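You operate a simulated robot arm through the tools that you are given. There is no shell and no other tool. Be economical: measure what you need, move in short steps, check, and stop when the job is done.

You are at the controls of a simulated robot arm. One attempt, no reset.

TASK
Clamp the dusty green sheet in the width jig, wipe it and lay it on the light panel.
Fine: close the jig slide on it first; wipe with the teal pad till no dust shows; pad back in its place, slide open again, no sheet marked.

The check looks at the end state, three seconds after you hand in, the way a careful person would. Anything else that was tipped, shoved, dropped, spilled or broken makes it a failure. Flat cloth is picked up by pressing the open fingertips on it (5 to 10 N) and closing them slowly along it; thin cloth reads only 2 to 8 mm in the jaws.

THE ROBOT
A 6-joint arm with a two-finger parallel gripper, fixed in place. Base frame: the origin is at the foot of the arm, x ahead of it, y to its left, z up; the work surface is at about z = 880. Units: mm, rad, N and s.
With the tool pointing down near the work surface it reaches from about 240 to 640 mm from the base axis. Its first joint turns from -1.152 to 1.152 rad. Payload 2.7 kg.
The tool frame sits at the grasp point between the pads (the TCP): z along the fingers, y along the line on which they close. The tips reach 23 mm beyond it. Largest opening 94 mm; finger width 38, thickness 10; the body of the gripper, 54 by 96 mm, starts 39 mm behind the TCP.
Orientation is that of the tool frame in the base frame, as a unit quaternion [w, x, y, z]. With the fingers straight down and closing along the base's y, the tool's x points along the base's -x, its y along +y and its z along -z.

THE INTERFACE
- The arm moves only by the tool apply_moves. Its arguments are lists of equal length, an entry for each row: "delta_pos": the shift along the tool's x, y, z in m, a list of three; "angular": the turn, a rotation vector about the tool's x, y, z in rad, a list of three; "grip": the opening, from 0 (shut) to 1 (fully open). In form: {"delta_pos": [[dx, dy, dz], ...], "angular": [[wx, wy, wz], ...], "grip": [grip, ...]}. A call has 1 to 12 rows; each row is the pose to reach, as a shift and turn from the pose commanded when the call began, along the tool's axes at that moment. A row lasts 0.2 s, in which the tool goes at most 50 mm and 0.15 rad; a call with a longer step from one row to the next is refused whole, and so is a gripper value outside its range. Where a pose cannot be reached the arm comes as near as it can. A force on the tool above 90 N (or 10 N above the force at the start of the call, whichever is more), or a blocked arm, ends the call early, and 0.2 s more pass. Each finger travels about 45 mm/s and halts on what it meets, pressing with about 37 N; the grip force reading is that of the motor and also rises with nothing between the fingers. The clock runs only during rows and for 0.2 s after the last one: add rows that repeat a pose to give the fingers time. The reply holds the time, the measured pose of the TCP, the force on the tool along the base axes, the opening and the grip force, in the units named above and with some noise, and new pictures: "show" is both (left out), scene, wrist or none.
- Cameras (640 x 400 px; columns grow to the right, rows downward): "scene" is fixed at [70.6, -423, 1410]; the picture's right is [0.83, -0.56, 0.00], its down [-0.28, -0.41, -0.87] and it looks along [0.49, 0.72, -0.50] (base axes); focal length 316 px, centre (320, 200). "wrist" rides on the gripper at [-39, 0, -44] in the tool frame; the picture's right is [0.00, -1.00, 0.00], its down [0.97, 0.00, -0.24] and it looks along [0.24, 0.00, 0.97] (tool axes); focal length 218 px, centre (320, 200). There is no depth. A picture from a camera that has moved, and an enlarged one, comes with that camera's place and axes in the base frame and with its lens.
- zoom(camera, box): a new picture of the part [left, top, right, bottom] of that camera's present view, enlarged. It takes no simulated time.
- job_done(): hands the job in; it is judged then, once.

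Work in short steps. Places have to be worked out from the pictures, the camera data and where the tool is seen: move nearer, look again, correct. Check each grasp and each placing, and mend what went wrong. You have 120 turns and 150 pictures in all, those below and enlarged ones among them. Open the gripper and draw the arm clear of the work before you hand the job in, unless the task says otherwise; then end with one line.

The tools are called as name(argument=value, ...) on one line, values as JSON. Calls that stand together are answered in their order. apply_moves: Moves the arm, as the interface text tells. Its arguments: {"type":"object","properties":{"delta_pos":{"type":"array","items":{"type":"array","items":{"type":"number"}}},"angular":{"type":"array","items":{"type":"array","items":{"type":"number"}}},"grip":{"type":"array","items":{"type":"number"}},"show":{"type":"string","enum":["both","scene","wrist","none"]}},"required":["delta_pos","angular","grip"]} The other tools are called the same way: zoom (camera, box) takes an enlarged picture of a part of a camera's view; job_done () hands the job in.

At the start:

```text
time: 0.0
position: [366.7, -63.5, 1211.8]
tcp_rot: [0.001, -0.001, 1.0, -0.001]
contact_force: [-0.4, 0.8, -0.1]
gripper_width: 94.0
grasp_force: 0.0
```

scene: 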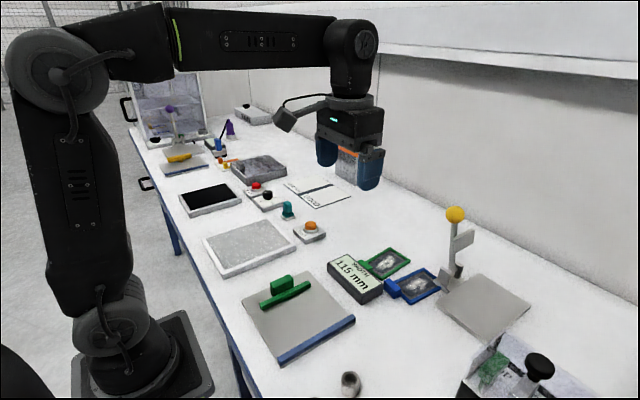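
wrist: 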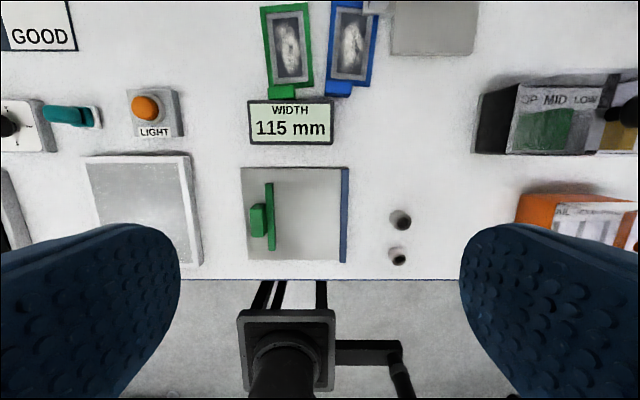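

I'll look closer at the bench items before moving.

zoom(camera="scene", box=[200, 170, 400, 370])

zoom(camera="wrist", box=[0, 0, 480, 280])

zoom(camera="scene", box=[320, 200, 540, 340])

```text
2.00 times, centred on (300, 270) of scene
camera zoom: at [70.6, -423.0, 1410.0], right [0.83, -0.56, 0.0], down [-0.28, -0.41, -0.87], along [0.49, 0.72, -0.5], focal length 631 px, centre (360, 60)
```

zoom: 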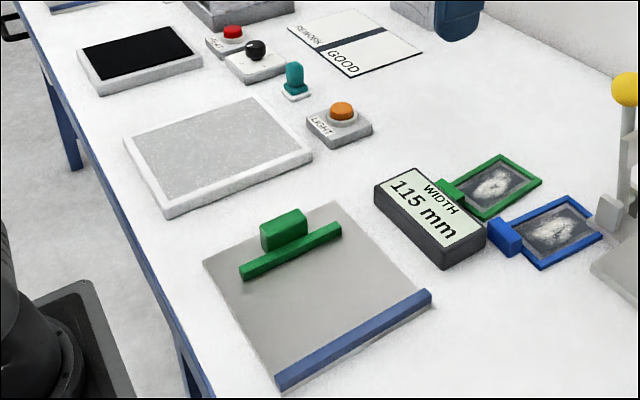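

```text
1.33 times, centred on (240, 140) of wrist
camera zoom: at [406.0, -62.9, 1256.6], right [0.0, -1.0, 0.0], down [-0.97, 0.0, 0.24], along [-0.24, 0.0, -0.97], focal length 291 px, centre (427, 280)
```

zoom: 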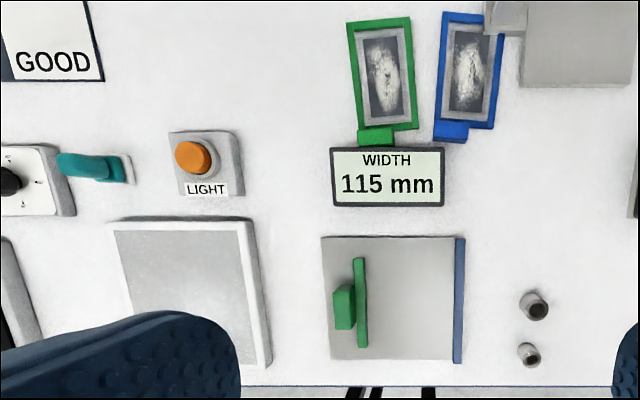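

```text
2.86 times, centred on (430, 270) of scene
camera zoom: at [70.6, -423.0, 1410.0], right [0.83, -0.56, 0.0], down [-0.28, -0.41, -0.87], along [0.49, 0.72, -0.5], focal length 901 px, centre (6, 0)
```

zoom: 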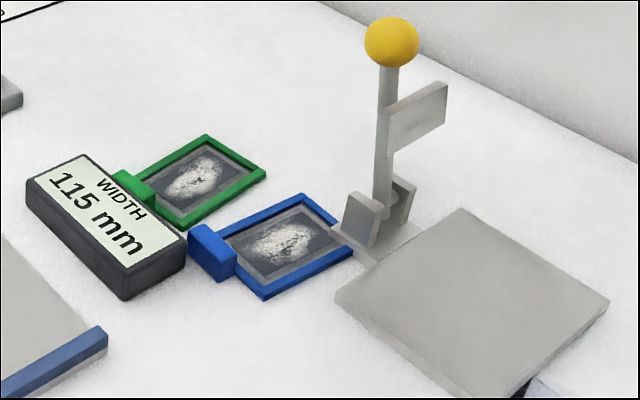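

The jig spans about x 196–371, y −111..70, and the green sheet is near (548, −15) with its tab towards the base. I'm moving above the sheet for a closer look, staying clear of the yellow-ball post near (605, −140).

apply_moves(delta_pos=[[-0.035, 0.012, 0.02], [-0.07, 0.024, 0.04], [-0.105, 0.036, 0.07], [-0.14, 0.05, 0.095], [-0.16, 0.06, 0.12]], angular=[[0, 0, 0], [0, 0, 0], [0, 0, 0], [0, 0, 0], [0, 0, 0]], grip=[1, 1, 1, 1, 1])

```text
time: 1.2
position: [527.3, -4.3, 1092.5]
tcp_rot: [0.002, -0.001, 1.0, 0.0]
contact_force: [0.2, -0.3, 0.3]
gripper_width: 94.2
grasp_force: 0.0
camera wrist: at [567.3, -3.2, 1137.4], right [0.0, -1.0, 0.0], down [-0.97, 0.0, 0.24], along [-0.24, 0.0, -0.97], focal length 218 px, centre (320, 200)
```

scene: 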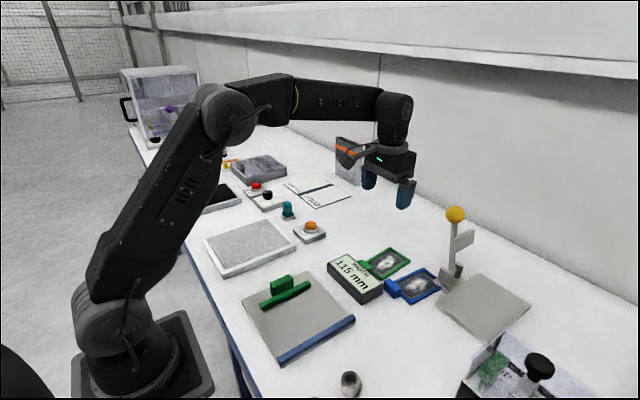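
wrist: 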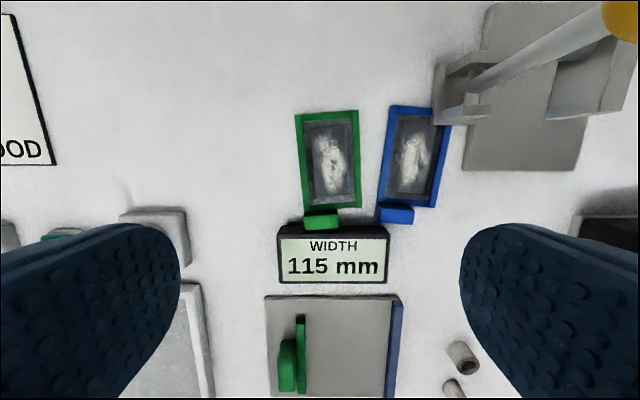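

zoom(camera="wrist", box=[240, 90, 480, 240])

zoom(camera="scene", box=[320, 230, 450, 310])

zoom(camera="scene", box=[260, 190, 340, 250])

```text
2.67 times, centred on (360, 165) of wrist
camera zoom: at [567.3, -3.2, 1137.4], right [0.0, -1.0, 0.0], down [-0.97, 0.0, 0.24], along [-0.24, 0.0, -0.97], focal length 582 px, centre (213, 293)
```

zoom: 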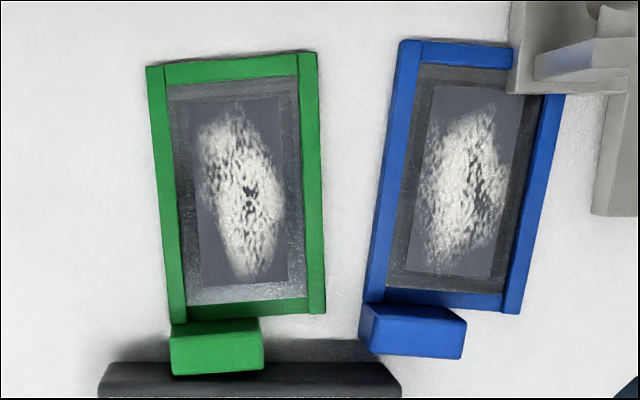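

```text
4.92 times, centred on (385, 270) of scene
camera zoom: at [70.6, -423.0, 1410.0], right [0.83, -0.56, 0.0], down [-0.28, -0.41, -0.87], along [0.49, 0.72, -0.5], focal length 1553 px, centre (0, -145)
```

zoom: 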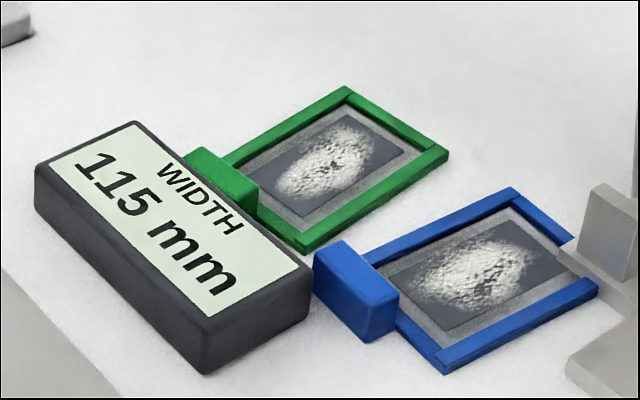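

```text
6.67 times, centred on (300, 220) of scene
camera zoom: at [70.6, -423.0, 1410.0], right [0.83, -0.56, 0.0], down [-0.28, -0.41, -0.87], along [0.49, 0.72, -0.5], focal length 2103 px, centre (453, 67)
```

zoom: 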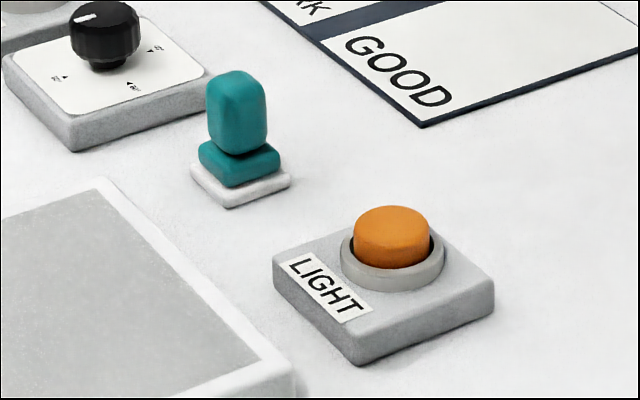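

The green sheet is turned about +0.076 rad, its frame is about 70 × 108 mm, and its tab (x ≈ 477–497, y ≈ −25..14) is right behind the display. I'm going down above the tab with matching yaw and a narrower opening, then checking.

apply_moves(delta_pos=[[0.01, 0, 0.04], [0.02, 0, 0.08], [0.028, -0.001, 0.125], [0.028, -0.001, 0.14]], angular=[[0, 0, -0.03], [0, 0, -0.06], [0, 0, -0.076], [0, 0, -0.076]], grip=[0.75, 0.75, 0.75, 0.75])

```text
time: 2.2
position: [499.7, -5.8, 953.2]
tcp_rot: [0.0, -0.038, 0.999, 0.0]
contact_force: [-0.1, 0.6, -0.5]
gripper_width: 70.6
grasp_force: 0.0
camera wrist: at [538.8, -1.6, 997.1], right [0.08, -1.0, 0.0], down [-0.97, -0.08, 0.24], along [-0.24, -0.02, -0.97], focal length 218 px, centre (320, 200)
```

scene: 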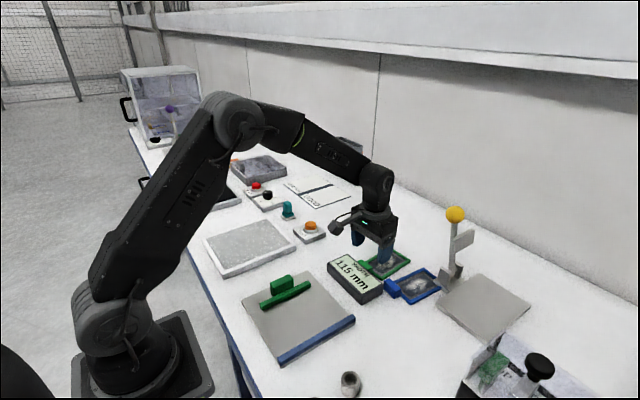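
wrist: 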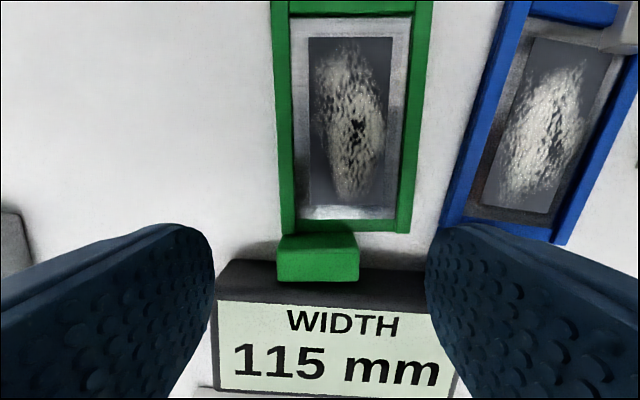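

The yaw and lateral centring on the tab look right; the tab is x ≈ 472–490 and the back of the display about 467. I'm shifting 6 mm back and descending so the tips stay just above the frame.

apply_moves(delta_pos=[[0.006, 0, 0.01], [0.006, 0, 0.025], [0.006, 0, 0.038], [0.006, 0, 0.038]], angular=[[0, 0, 0], [0, 0, 0], [0, 0, 0], [0, 0, 0]], grip=[0.75, 0.75, 0.75, 0.75])

zoom(camera="scene", box=[320, 200, 450, 310])

```text
time: 3.0
position: [493.6, -6.0, 932.5]
tcp_rot: [0.005, -0.041, 0.999, 0.001]
contact_force: [-11.4, 0.0, 13.5]
gripper_width: 70.7
grasp_force: 0.2
stopped in row 3: the force on the tool passed its limit (the readings are from after the stop); the commanded pose is now the measured one
camera wrist: at [532.9, -1.7, 977.8], right [0.08, -1.0, 0.0], down [-0.97, -0.08, 0.23], along [-0.23, -0.02, -0.97], focal length 218 px, centre (320, 200)
```

scene: 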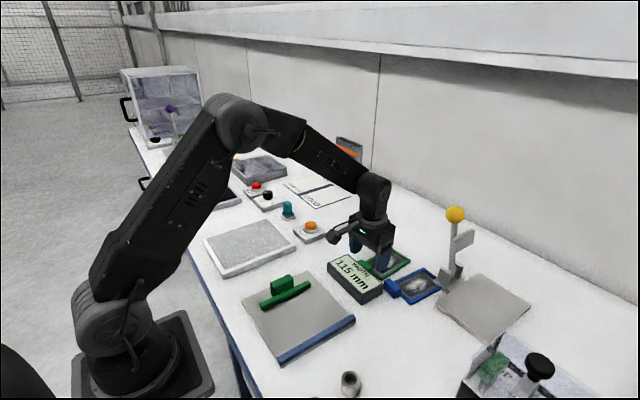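
wrist: 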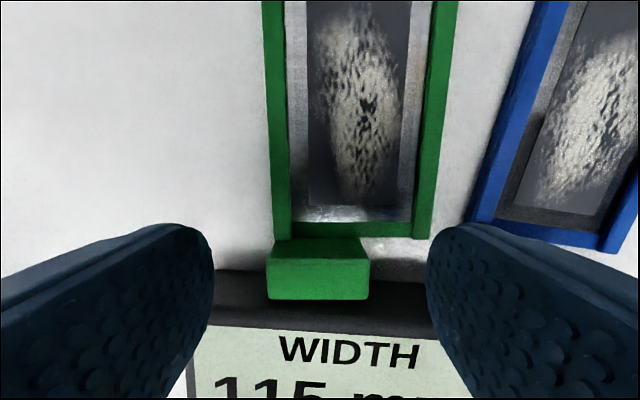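

```text
3.64 times, centred on (385, 255) of scene
camera zoom: at [70.1, -423.0, 1410.0], right [0.83, -0.56, 0.0], down [-0.28, -0.41, -0.87], along [0.49, 0.72, -0.5], focal length 1147 px, centre (84, 0)
```

zoom: 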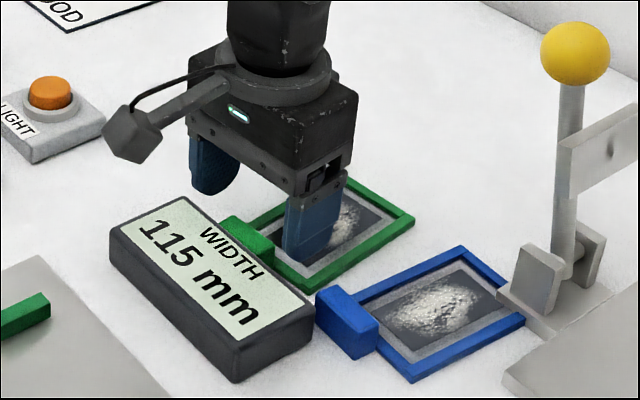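

The force (−x, +z) says a finger rested on the sloped top of the display, so its back edge is nearer x ≈ 472. I'm raising, shifting 5 mm forward, and looking to see whether the display moved.

apply_moves(delta_pos=[[0, 0, -0.012], [-0.0055, 0, -0.012], [-0.0055, 0, -0.012]], angular=[[0, 0, 0], [0, 0, 0], [0, 0, 0]], grip=[0.75, 0.75, 0.75], show="none")

zoom(camera="wrist", box=[200, 180, 460, 400])

zoom(camera="scene", box=[320, 230, 450, 310])

```text
time: 3.8
position: [501.1, -5.6, 943.9]
tcp_rot: [0.005, -0.04, 0.999, 0.0]
contact_force: [0.6, 0.9, -0.5]
gripper_width: 70.7
grasp_force: 0.0
```

```text
1.82 times, centred on (330, 290) of wrist
camera zoom: at [539.5, -1.4, 988.7], right [0.08, -1.0, 0.0], down [-0.97, -0.08, 0.23], along [-0.23, -0.02, -0.97], focal length 397 px, centre (302, 36)
```

zoom: 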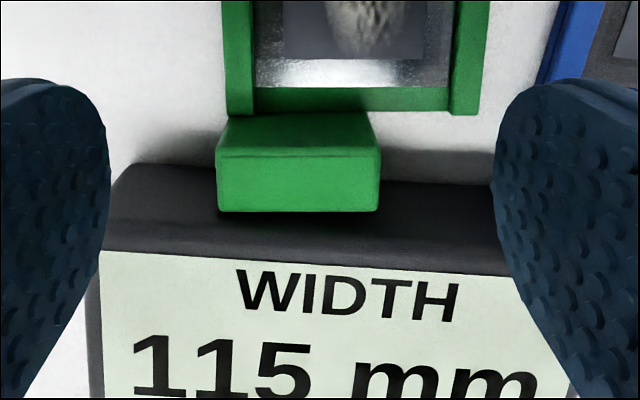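

```text
4.92 times, centred on (385, 270) of scene
camera zoom: at [70.6, -423.0, 1410.0], right [0.83, -0.56, 0.0], down [-0.28, -0.41, -0.87], along [0.49, 0.72, -0.5], focal length 1553 px, centre (0, -145)
```

zoom: 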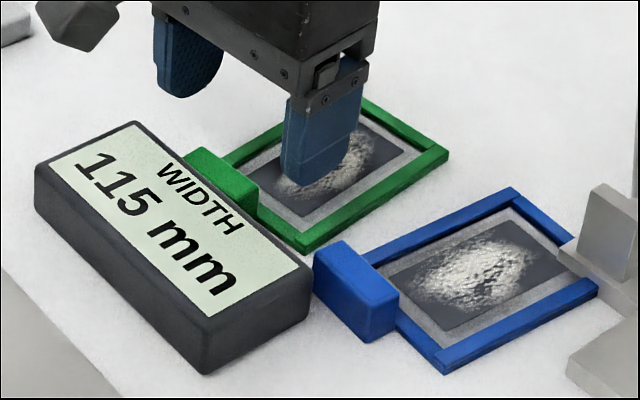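

The display hasn't moved. Descending at x ≈ 499.

apply_moves(delta_pos=[[0.002, 0, 0.006], [0.002, 0, 0.015], [0.002, 0, 0.023], [0.002, 0, 0.029], [0.002, 0, 0.029]], angular=[[0, 0, 0], [0, 0, 0], [0, 0, 0], [0, 0, 0], [0, 0, 0]], grip=[0.75, 0.75, 0.75, 0.75, 0.75], show="wrist")

zoom(camera="scene", box=[320, 230, 450, 310])

```text
time: 5.0
position: [498.2, -5.4, 914.6]
tcp_rot: [0.005, -0.04, 0.999, 0.0]
contact_force: [0.1, 0.9, 0.3]
gripper_width: 70.6
grasp_force: 0.0
camera wrist: at [537.4, -0.9, 959.5], right [0.08, -1.0, 0.0], down [-0.97, -0.08, 0.23], along [-0.23, -0.02, -0.97], focal length 218 px, centre (320, 200)
```

wrist: 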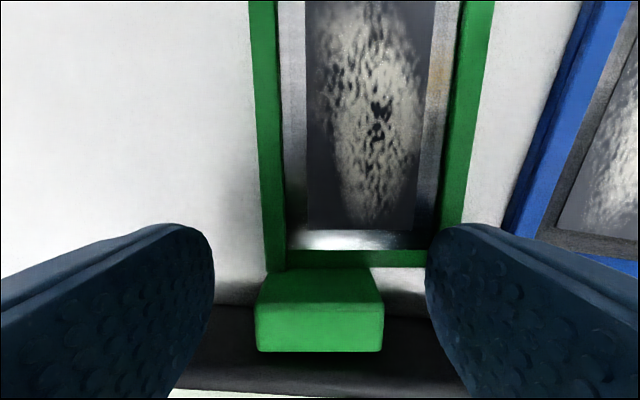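

```text
4.92 times, centred on (385, 270) of scene
camera zoom: at [70.6, -423.0, 1410.0], right [0.83, -0.56, 0.0], down [-0.28, -0.41, -0.87], along [0.49, 0.72, -0.5], focal length 1553 px, centre (0, -145)
```

zoom: 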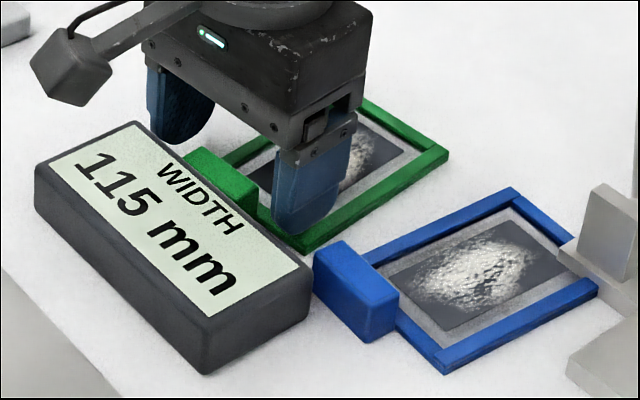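

Free of contact with tips at z ≈ 891. I lower 2.5 mm more and close slowly on the tab.

apply_moves(delta_pos=[[0.001, 0, 0.0025], [0.001, 0, 0.0025], [0.001, 0, 0.0025], [0.001, 0, 0.0025], [0.001, 0, 0.0025], [0.001, 0, 0.0025], [0.001, 0, 0.0025]], angular=[[0, 0, 0], [0, 0, 0], [0, 0, 0], [0, 0, 0], [0, 0, 0], [0, 0, 0], [0, 0, 0]], grip=[0.75, 0.6, 0.5, 0.4, 0.35, 0.35, 0.35], show="wrist")

zoom(camera="scene", box=[320, 230, 450, 310])

```text
time: 6.6
position: [498.3, -5.2, 912.4]
tcp_rot: [0.005, -0.039, 0.999, 0.0]
contact_force: [0.1, 0.7, -0.5]
gripper_width: 38.8
grasp_force: 36.4
camera wrist: at [536.3, -1.1, 957.1], right [0.08, -1.0, 0.0], down [-0.97, -0.08, 0.23], along [-0.23, -0.02, -0.97], focal length 218 px, centre (320, 200)
```

wrist: 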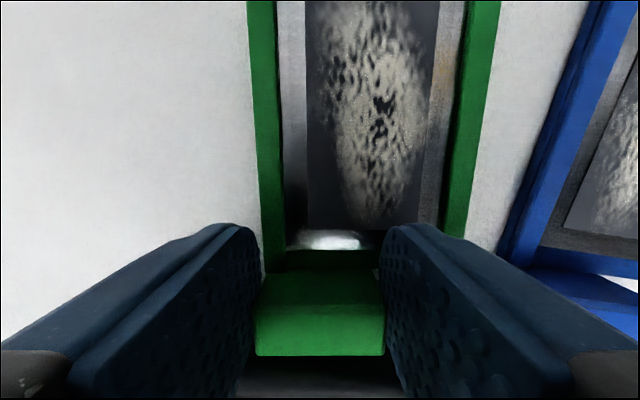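

```text
4.92 times, centred on (385, 270) of scene
camera zoom: at [70.6, -423.0, 1410.0], right [0.83, -0.56, 0.0], down [-0.28, -0.41, -0.87], along [0.49, 0.72, -0.5], focal length 1553 px, centre (0, -145)
```

zoom: 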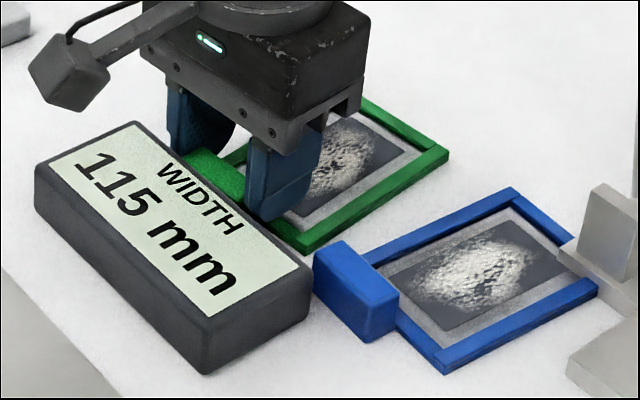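

The tab is gripped (38.8 mm, 36 N). Lifting in small steps to see if the sheet stays level.

apply_moves(delta_pos=[[0, 0, -0.005], [0, 0, -0.015], [0, 0, -0.03], [0, 0, -0.045], [0, 0, -0.045]], angular=[[0, 0, 0], [0, 0, 0], [0, 0, 0], [0, 0, 0], [0, 0, 0]], grip=[0.35, 0.35, 0.35, 0.35, 0.35])

zoom(camera="scene", box=[320, 200, 450, 310])

```text
time: 7.8
position: [497.6, -5.9, 958.3]
tcp_rot: [0.005, -0.039, 0.999, -0.001]
contact_force: [0.1, -0.4, -1.0]
gripper_width: 38.9
grasp_force: 37.4
camera wrist: at [536.3, -1.5, 1003.0], right [0.08, -1.0, 0.0], down [-0.97, -0.08, 0.23], along [-0.23, -0.02, -0.97], focal length 218 px, centre (320, 200)
```

scene: 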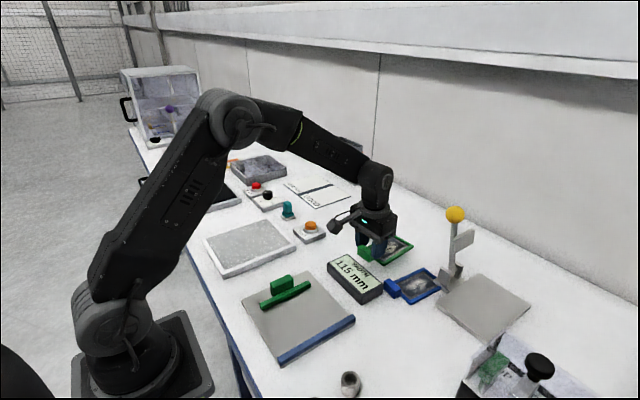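
wrist: 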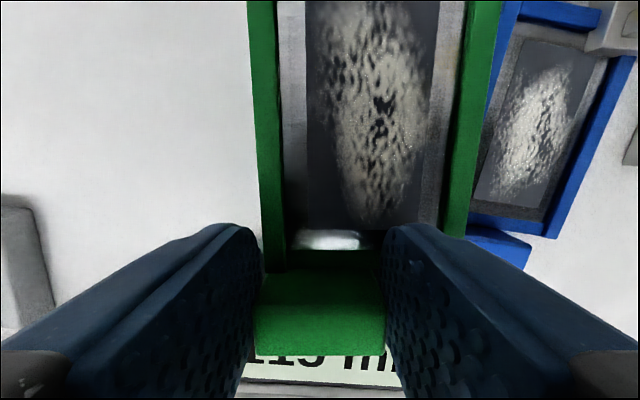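

```text
3.64 times, centred on (385, 255) of scene
camera zoom: at [70.6, -423.0, 1410.0], right [0.83, -0.56, 0.0], down [-0.28, -0.41, -0.87], along [0.49, 0.72, -0.5], focal length 1147 px, centre (84, 0)
```

zoom: 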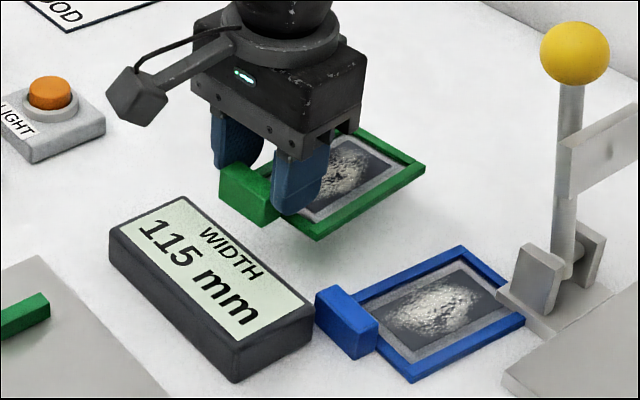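

The sheet is held level and rigid. Raising, squaring the yaw and carrying it back towards the jig.

apply_moves(delta_pos=[[0, 0, -0.03], [0, 0, -0.06], [0, 0, -0.062]], angular=[[0, 0, 0.03], [0, 0, 0.077], [0, 0, 0.077]], grip=[0.35, 0.35, 0.35], show="none")

apply_moves(delta_pos=[[0.035, -0.005, 0], [0.07, -0.01, 0], [0.105, -0.015, 0], [0.14, -0.02, 0], [0.175, -0.028, 0], [0.21, -0.035, 0], [0.225, -0.038, 0], [0.225, -0.038, 0]], angular=[[0, 0, 0], [0, 0, 0], [0, 0, 0], [0, 0, 0], [0, 0, 0], [0, 0, 0], [0, 0, 0], [0, 0, 0]], grip=[0.35, 0.35, 0.35, 0.35, 0.35, 0.35, 0.35, 0.35])

```text
time: 8.6
position: [497.3, -5.8, 1019.5]
tcp_rot: [0.005, -0.001, 1.0, -0.001]
contact_force: [-0.3, -0.3, 0.7]
gripper_width: 38.9
grasp_force: 36.9
```

```text
time: 10.4
position: [271.2, -44.4, 1016.7]
tcp_rot: [0.005, 0.0, 1.0, 0.0]
contact_force: [0.3, 0.5, -1.2]
gripper_width: 39.0
grasp_force: 37.2
camera wrist: at [310.3, -42.7, 1061.9], right [0.0, -1.0, 0.0], down [-0.97, 0.0, 0.23], along [-0.23, 0.0, -0.97], focal length 218 px, centre (320, 200)
```

scene: 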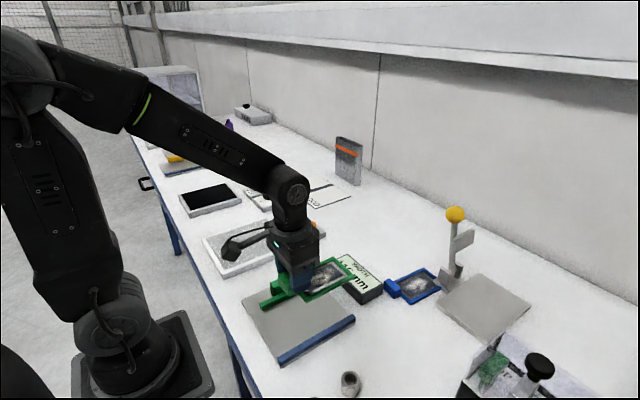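
wrist: 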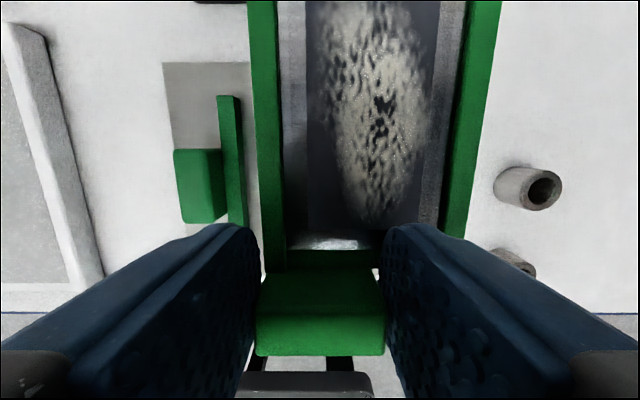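

The sheet sits in the hand about +22/−48 mm from the TCP, and the fence inner face is near y ≈ −99. I'm moving to x ≈ 256, y ≈ −46, lowering to just above the plate and correcting the small pitch.

apply_moves(delta_pos=[[0.015, -0.0015, 0.01], [0.015, -0.0015, 0.045], [0.015, -0.0015, 0.08], [0.015, -0.0015, 0.08]], angular=[[0, 0.005, 0], [0, 0.01, 0], [0, 0.01, 0], [0, 0.01, 0]], grip=[0.35, 0.35, 0.35, 0.35])

zoom(camera="scene", box=[230, 230, 370, 370])

```text
time: 11.4
position: [258.7, -46.1, 937.4]
tcp_rot: [0.001, -0.001, 1.0, 0.0]
contact_force: [0.8, -0.1, -1.8]
gripper_width: 39.1
grasp_force: 36.9
camera wrist: at [296.9, -44.9, 980.9], right [0.0, -1.0, 0.0], down [-0.97, 0.0, 0.24], along [-0.24, 0.0, -0.97], focal length 218 px, centre (320, 200)
```

scene: 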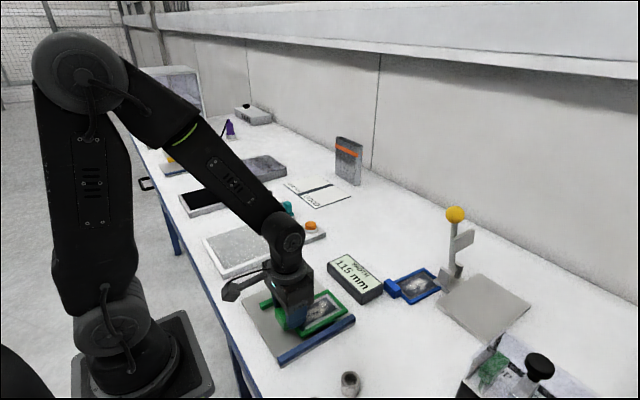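
wrist: 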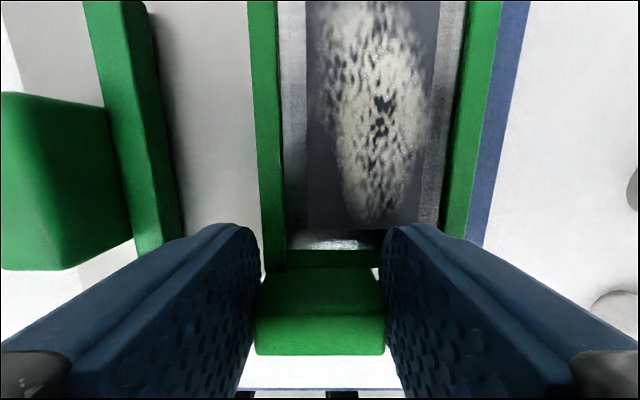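

```text
2.86 times, centred on (300, 300) of scene
camera zoom: at [70.6, -423.0, 1410.0], right [0.83, -0.56, 0.0], down [-0.28, -0.41, -0.87], along [0.49, 0.72, -0.5], focal length 901 px, centre (377, -86)
```

zoom: 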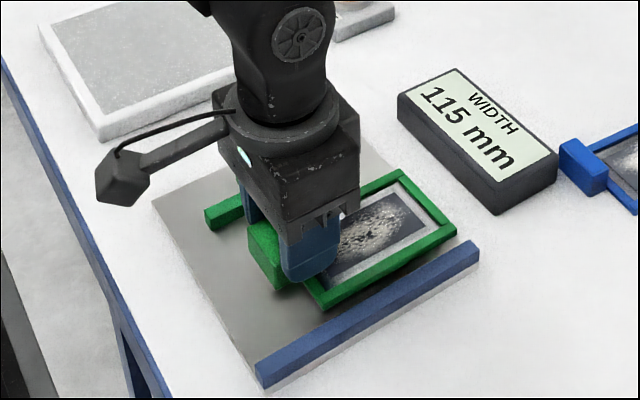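

The frame's right edge is at about y ≈ −94, just inside the fence. Lowering gently toward the plate.

apply_moves(delta_pos=[[0, 0, 0.006], [0, 0, 0.012], [0, 0, 0.015], [0, 0, 0.015]], angular=[[0, 0, 0], [0, 0, 0], [0, 0, 0], [0, 0, 0]], grip=[0.35, 0.35, 0.35, 0.35])

zoom(camera="scene", box=[270, 270, 370, 370])

```text
time: 12.4
position: [257.6, -45.2, 921.7]
tcp_rot: [0.0, -0.001, 1.0, 0.0]
contact_force: [-0.5, -1.3, -1.2]
gripper_width: 39.0
grasp_force: 36.5
camera wrist: at [296.8, -44.2, 965.8], right [0.0, -1.0, 0.0], down [-0.97, 0.0, 0.24], along [-0.24, 0.0, -0.97], focal length 218 px, centre (320, 200)
```

scene: 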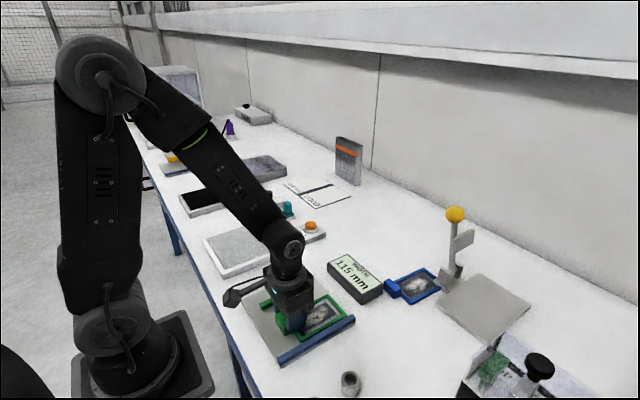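
wrist: 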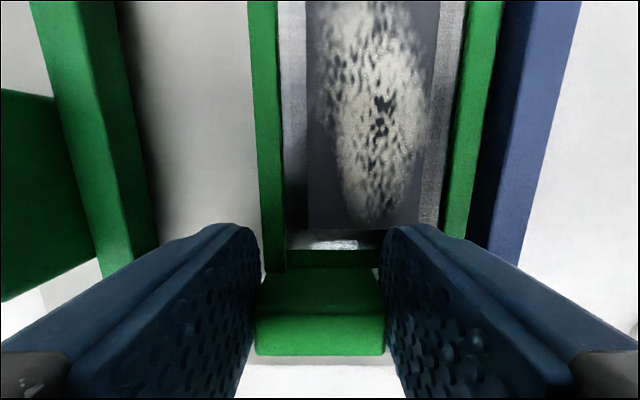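

```text
4.00 times, centred on (320, 320) of scene
camera zoom: at [70.6, -423.0, 1410.0], right [0.83, -0.56, 0.0], down [-0.28, -0.41, -0.87], along [0.49, 0.72, -0.5], focal length 1262 px, centre (320, -280)
```

zoom: 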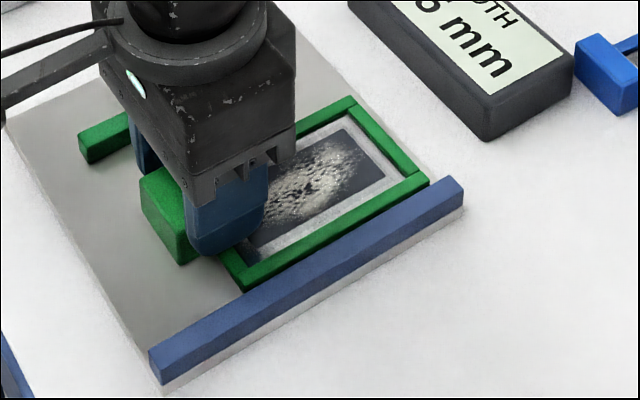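

Clear of the fence by about 6 mm. Lowering the last few mm.

apply_moves(delta_pos=[[0, 0, 0.0015], [0, 0, 0.003], [0, 0, 0.003]], angular=[[0, 0, 0], [0, 0, 0], [0, 0, 0]], grip=[0.35, 0.35, 0.35], show="none")

zoom(camera="scene", box=[270, 270, 370, 370])

```text
time: 13.2
position: [257.8, -45.6, 919.2]
tcp_rot: [0.002, -0.001, 1.0, 0.0]
contact_force: [-3.5, 1.0, 31.9]
gripper_width: 39.0
grasp_force: 37.1
```

```text
4.00 times, centred on (320, 320) of scene
camera zoom: at [70.3, -422.9, 1410.0], right [0.83, -0.56, 0.0], down [-0.28, -0.41, -0.87], along [0.49, 0.72, -0.5], focal length 1262 px, centre (320, -280)
```

zoom: 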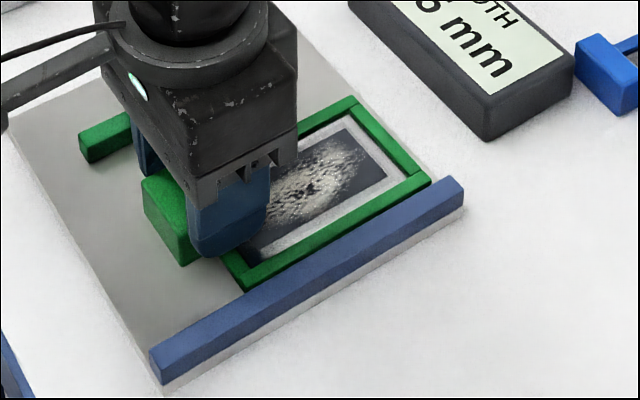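

On the plate (32 N contact). Easing up 1.5 mm, then opening and lifting clear.

apply_moves(delta_pos=[[0, 0, -0.0017], [0, 0, -0.0017], [0, 0, -0.0017], [0, 0, -0.0017], [0, 0, -0.015], [0, 0, -0.05], [0, 0, -0.09], [0, 0, -0.1]], angular=[[0, 0, 0], [0, 0, 0], [0, 0, 0], [0, 0, 0], [0, 0, 0], [0, 0, 0], [0, 0, 0], [0, 0, 0]], grip=[0.35, 0.5, 0.62, 0.62, 0.62, 0.62, 0.62, 0.62])

zoom(camera="scene", box=[230, 250, 370, 370])

```text
time: 15.0
position: [258.3, -45.4, 1019.3]
tcp_rot: [0.0, -0.001, 1.0, 0.0]
contact_force: [0.7, 0.4, -0.3]
gripper_width: 58.4
grasp_force: 0.3
camera wrist: at [296.6, -44.8, 1064.0], right [0.0, -1.0, 0.0], down [-0.97, 0.0, 0.24], along [-0.24, 0.0, -0.97], focal length 218 px, centre (320, 200)
```

scene: 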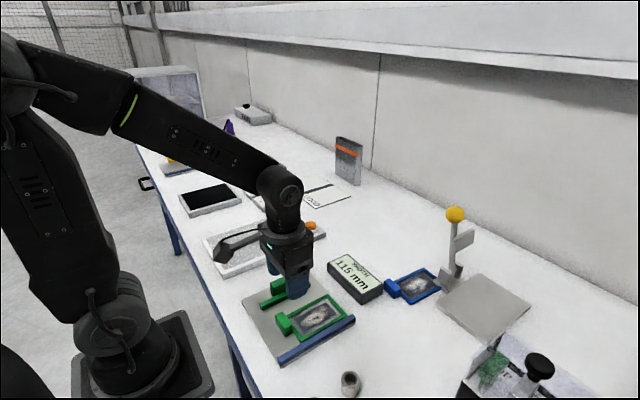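
wrist: 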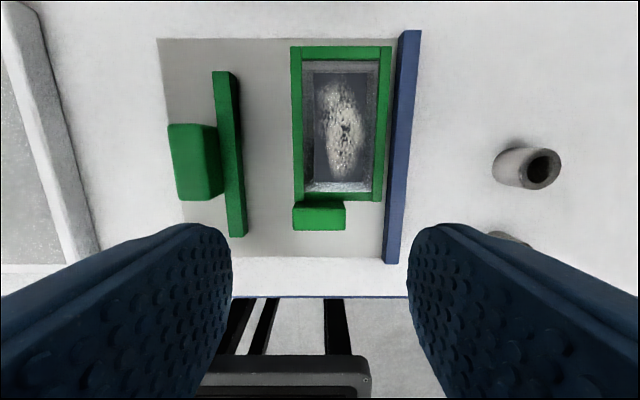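

```text
3.33 times, centred on (300, 310) of scene
camera zoom: at [70.6, -423.0, 1410.0], right [0.83, -0.56, 0.0], down [-0.28, -0.41, -0.87], along [0.49, 0.72, -0.5], focal length 1052 px, centre (387, -167)
```

zoom: 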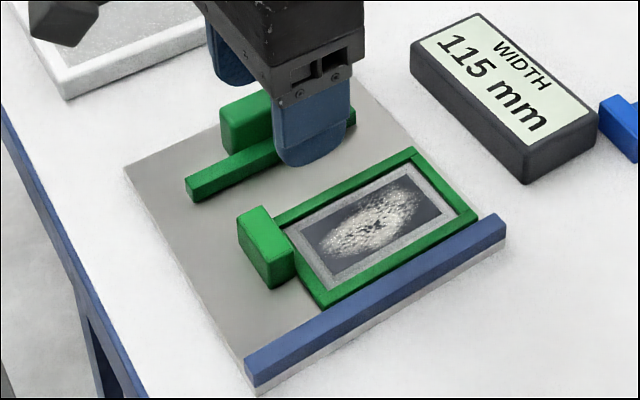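

The sheet lies square in the jig. The knob of the slide is around x 259–311, y 31–60, top ~911. I'll go to its +y side with the fingers shut, to push the slide toward the fence.

apply_moves(delta_pos=[[-0.01, 0.04, 0], [-0.02, 0.08, 0], [-0.027, 0.12, 0], [-0.027, 0.13, 0.03], [-0.027, 0.13, 0.065], [-0.027, 0.13, 0.065]], angular=[[0, 0, 0], [0, 0, 0], [0, 0, 0], [0, 0, 0], [0, 0, 0], [0, 0, 0]], grip=[0.4, 0.2, 0, 0, 0, 0])

```text
time: 16.4
position: [283.9, 83.3, 954.5]
tcp_rot: [0.0, 0.0, 1.0, 0.0]
contact_force: [-1.2, 0.4, -0.7]
gripper_width: 0.1
grasp_force: 37.6
camera wrist: at [324.0, 84.8, 997.9], right [0.0, -1.0, 0.0], down [-0.97, 0.0, 0.24], along [-0.24, 0.0, -0.97], focal length 218 px, centre (320, 200)
```

scene: 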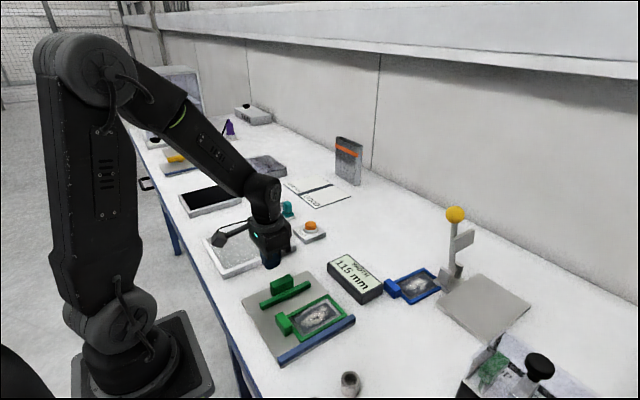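
wrist: 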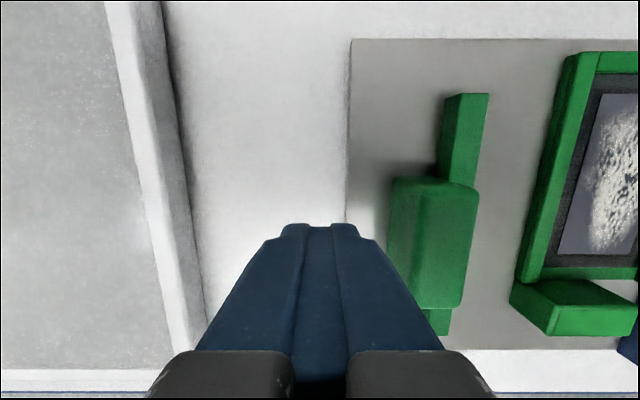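

Two views place the knob at y ≈ 28–52, top z ≈ 922. Descending beside it and moving up to near contact.

apply_moves(delta_pos=[[0, 0, 0.018], [0, 0, 0.034], [0, -0.008, 0.034], [0, -0.015, 0.034], [0, -0.015, 0.034]], angular=[[0, 0, 0], [0, 0, 0], [0, 0, 0], [0, 0, 0], [0, 0, 0]], grip=[0, 0, 0, 0, 0], show="wrist")

```text
time: 17.6
position: [284.9, 70.1, 920.7]
tcp_rot: [0.001, -0.001, 1.0, -0.001]
contact_force: [-0.1, -0.5, 0.0]
gripper_width: 0.0
grasp_force: 36.7
camera wrist: at [323.7, 70.3, 964.4], right [0.0, -1.0, 0.0], down [-0.97, 0.0, 0.24], along [-0.24, 0.0, -0.97], focal length 218 px, centre (320, 200)
```

wrist: 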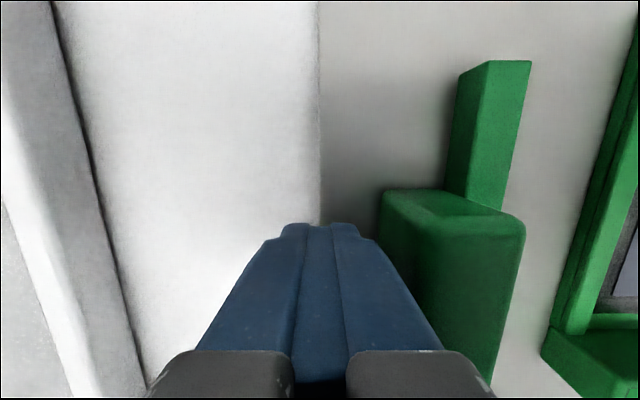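

Pushing the slide in modest steps; it should need about 40–46 mm of travel.

apply_moves(delta_pos=[[0, -0.006, 0], [0, -0.011, 0], [0, -0.016, 0], [0, -0.021, 0], [0, -0.026, 0], [0, -0.031, 0], [0, -0.036, 0]], angular=[[0, 0, 0], [0, 0, 0], [0, 0, 0], [0, 0, 0], [0, 0, 0], [0, 0, 0], [0, 0, 0]], grip=[0, 0, 0, 0, 0, 0, 0])

```text
time: 19.2
position: [283.5, 34.6, 918.9]
tcp_rot: [0.0, -0.001, 1.0, 0.0]
contact_force: [0.5, 0.4, -0.6]
gripper_width: 0.1
grasp_force: 37.2
camera wrist: at [323.5, 34.7, 963.9], right [0.0, -1.0, 0.0], down [-0.97, 0.0, 0.24], along [-0.24, 0.0, -0.97], focal length 218 px, centre (320, 200)
```

scene: 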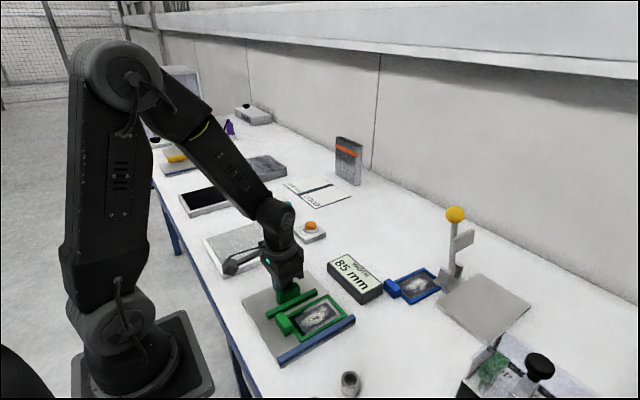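
wrist: 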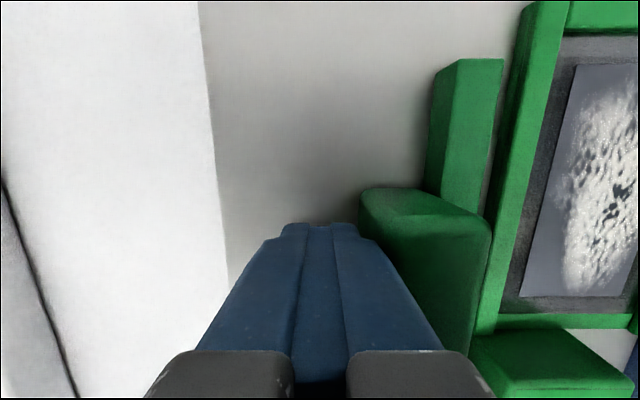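

The display reads 85 mm and the slide moves freely. Pushing another 11 mm.

apply_moves(delta_pos=[[0, -0.003, 0], [0, -0.006, 0], [0, -0.009, 0], [0, -0.011, 0]], angular=[[0, 0, 0], [0, 0, 0], [0, 0, 0], [0, 0, 0]], grip=[0, 0, 0, 0])

zoom(camera="scene", box=[240, 240, 390, 370])

```text
time: 20.2
position: [284.4, 22.4, 921.1]
tcp_rot: [0.0, -0.001, 1.0, 0.0]
contact_force: [-0.4, -0.2, 0.2]
gripper_width: 0.0
grasp_force: 37.3
camera wrist: at [323.5, 23.7, 964.3], right [0.0, -1.0, 0.0], down [-0.97, 0.0, 0.24], along [-0.24, 0.0, -0.97], focal length 218 px, centre (320, 200)
```

scene: 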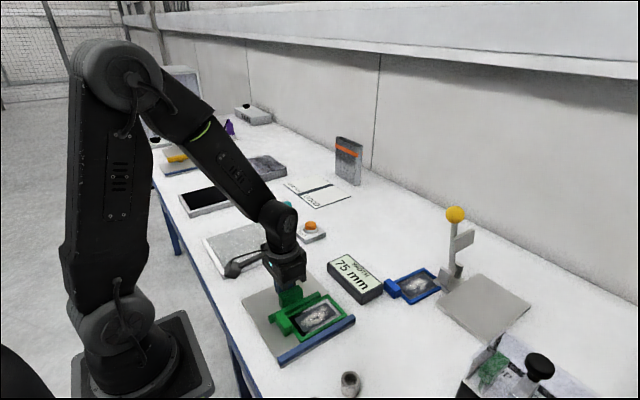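
wrist: 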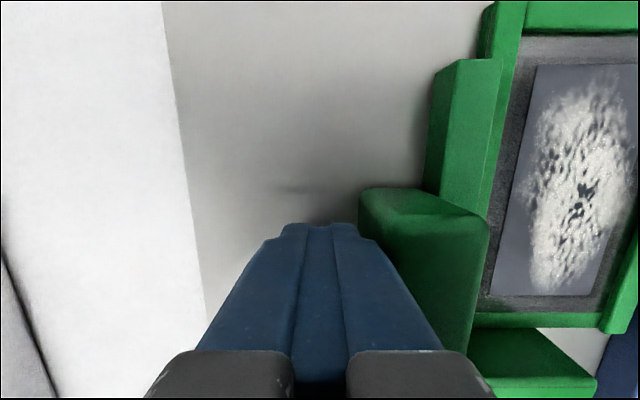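

```text
3.08 times, centred on (315, 305) of scene
camera zoom: at [70.6, -423.0, 1410.0], right [0.83, -0.56, 0.0], down [-0.28, -0.41, -0.87], along [0.49, 0.72, -0.5], focal length 971 px, centre (335, -123)
```

zoom: 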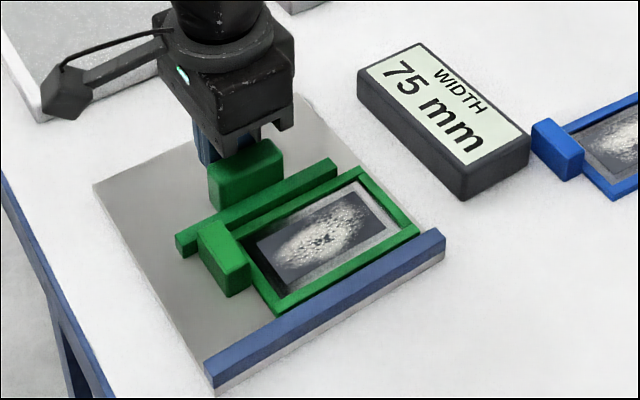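

Reads 75 mm and the bar has almost reached the frame. I push on a little at a time, watching force.

apply_moves(delta_pos=[[0, -0.0015, 0], [0, -0.003, 0], [0, -0.0045, 0], [0, -0.0055, 0]], angular=[[0, 0, 0], [0, 0, 0], [0, 0, 0], [0, 0, 0]], grip=[0, 0, 0, 0], show="none")

zoom(camera="scene", box=[240, 240, 390, 370])

```text
time: 21.2
position: [285.6, 17.5, 920.8]
tcp_rot: [0.0, -0.001, 1.0, 0.0]
contact_force: [1.8, 1.0, 0.8]
gripper_width: 0.1
grasp_force: 37.3
```

```text
3.08 times, centred on (315, 305) of scene
camera zoom: at [70.6, -423.0, 1410.0], right [0.83, -0.56, 0.0], down [-0.28, -0.41, -0.87], along [0.49, 0.72, -0.5], focal length 971 px, centre (335, -123)
```

zoom: 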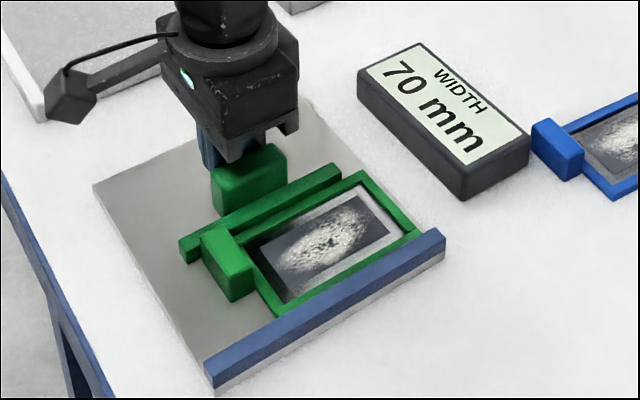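

Reads 70 mm; nearly clamped. Small further push until the force rises.

apply_moves(delta_pos=[[0, -0.0007, 0], [0, -0.0014, 0], [0, -0.0014, 0]], angular=[[0, 0, 0], [0, 0, 0], [0, 0, 0]], grip=[0, 0, 0], show="none")

zoom(camera="scene", box=[240, 240, 390, 370])

```text
time: 22.0
position: [285.0, 15.8, 920.3]
tcp_rot: [0.001, -0.001, 1.0, 0.001]
contact_force: [-3.8, 16.8, 5.3]
gripper_width: 0.0
grasp_force: 36.7
```

```text
3.08 times, centred on (315, 305) of scene
camera zoom: at [70.5, -422.5, 1410.2], right [0.83, -0.56, 0.0], down [-0.28, -0.41, -0.87], along [0.49, 0.72, -0.5], focal length 971 px, centre (335, -123)
```

zoom: 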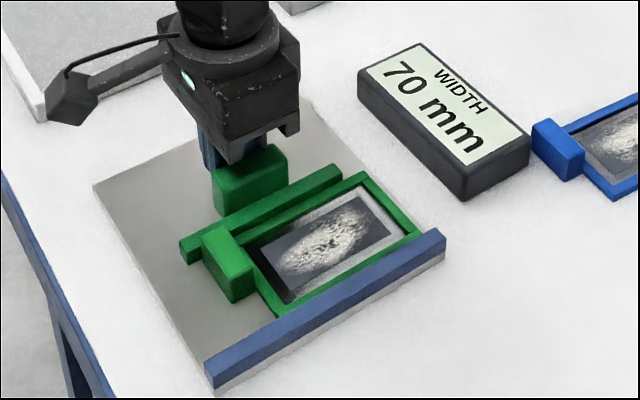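

Force rose to 17 N at 70 mm: the sheet is clamped. Backing away, rising, and going over to look at the teal pad.

apply_moves(delta_pos=[[0, 0.01, 0], [0, 0.02, -0.03], [0, 0.02, -0.08], [0, 0.03, -0.12], [0, 0.04, -0.16]], angular=[[0, 0, 0], [0, 0, 0], [0, 0, 0], [0, 0, 0], [0, 0, 0]], grip=[0, 0, 0, 0.3, 0.5], show="none")

apply_moves(delta_pos=[[-0.02, 0.04, 0], [-0.04, 0.08, 0], [-0.06, 0.12, 0], [-0.08, 0.16, 0], [-0.1, 0.2, 0], [-0.12, 0.23, 0], [-0.145, 0.255, 0], [-0.145, 0.255, 0]], angular=[[0, 0, 0], [0, 0, 0], [0, 0, 0], [0, 0, 0], [0, 0, 0], [0, 0, 0], [0, 0, 0], [0, 0, 0]], grip=[0.6, 0.6, 0.6, 0.6, 0.6, 0.6, 0.6, 0.6])

```text
time: 23.2
position: [284.0, 56.6, 1079.6]
tcp_rot: [0.0, 0.0, 1.0, 0.0]
contact_force: [0.2, -0.3, 0.2]
gripper_width: 47.2
grasp_force: 0.3
```

```text
time: 25.0
position: [429.8, 311.3, 1080.6]
tcp_rot: [-0.001, -0.001, 1.0, 0.0]
contact_force: [-0.2, 0.6, -0.3]
gripper_width: 56.4
grasp_force: 0.1
camera wrist: at [469.0, 313.0, 1124.4], right [0.0, -1.0, 0.0], down [-0.97, 0.0, 0.24], along [-0.24, 0.0, -0.97], focal length 218 px, centre (320, 200)
```

scene: 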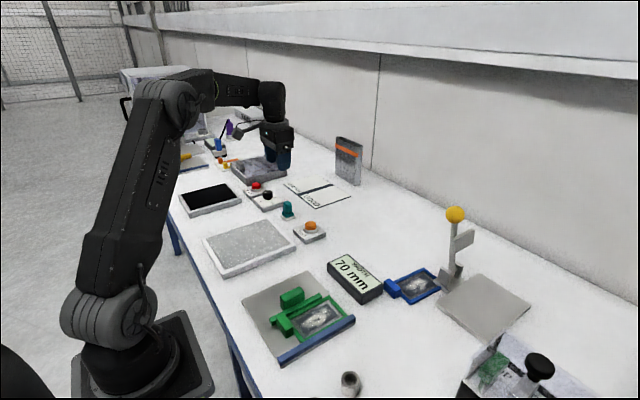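
wrist: 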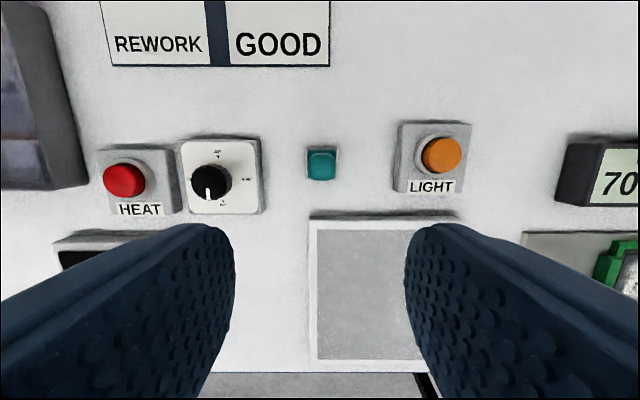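

zoom(camera="wrist", box=[270, 120, 370, 200])

zoom(camera="scene", box=[265, 190, 325, 230])

```text
5.00 times, centred on (320, 160) of wrist
camera zoom: at [469.0, 313.0, 1124.4], right [0.0, -1.0, 0.0], down [-0.97, 0.0, 0.24], along [-0.24, 0.0, -0.97], focal length 1091 px, centre (320, 400)
```

zoom: 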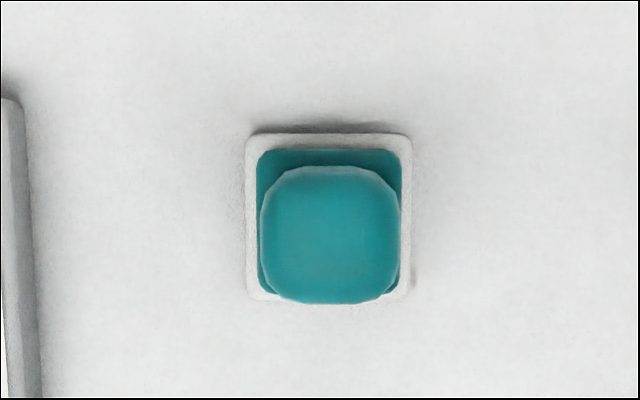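

```text
10.00 times, centred on (295, 210) of scene
camera zoom: at [70.6, -423.0, 1410.0], right [0.83, -0.56, 0.0], down [-0.28, -0.41, -0.87], along [0.49, 0.72, -0.5], focal length 3155 px, centre (570, 100)
```

zoom: 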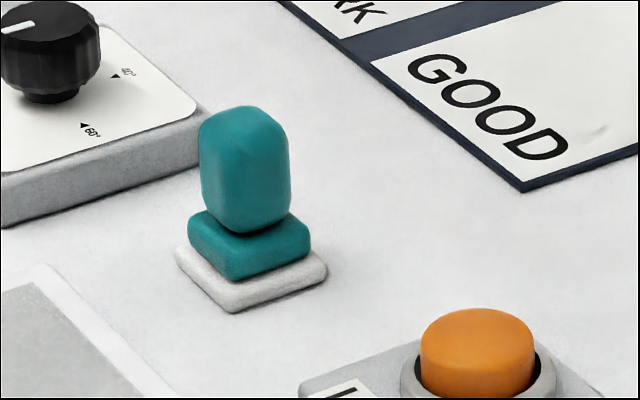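

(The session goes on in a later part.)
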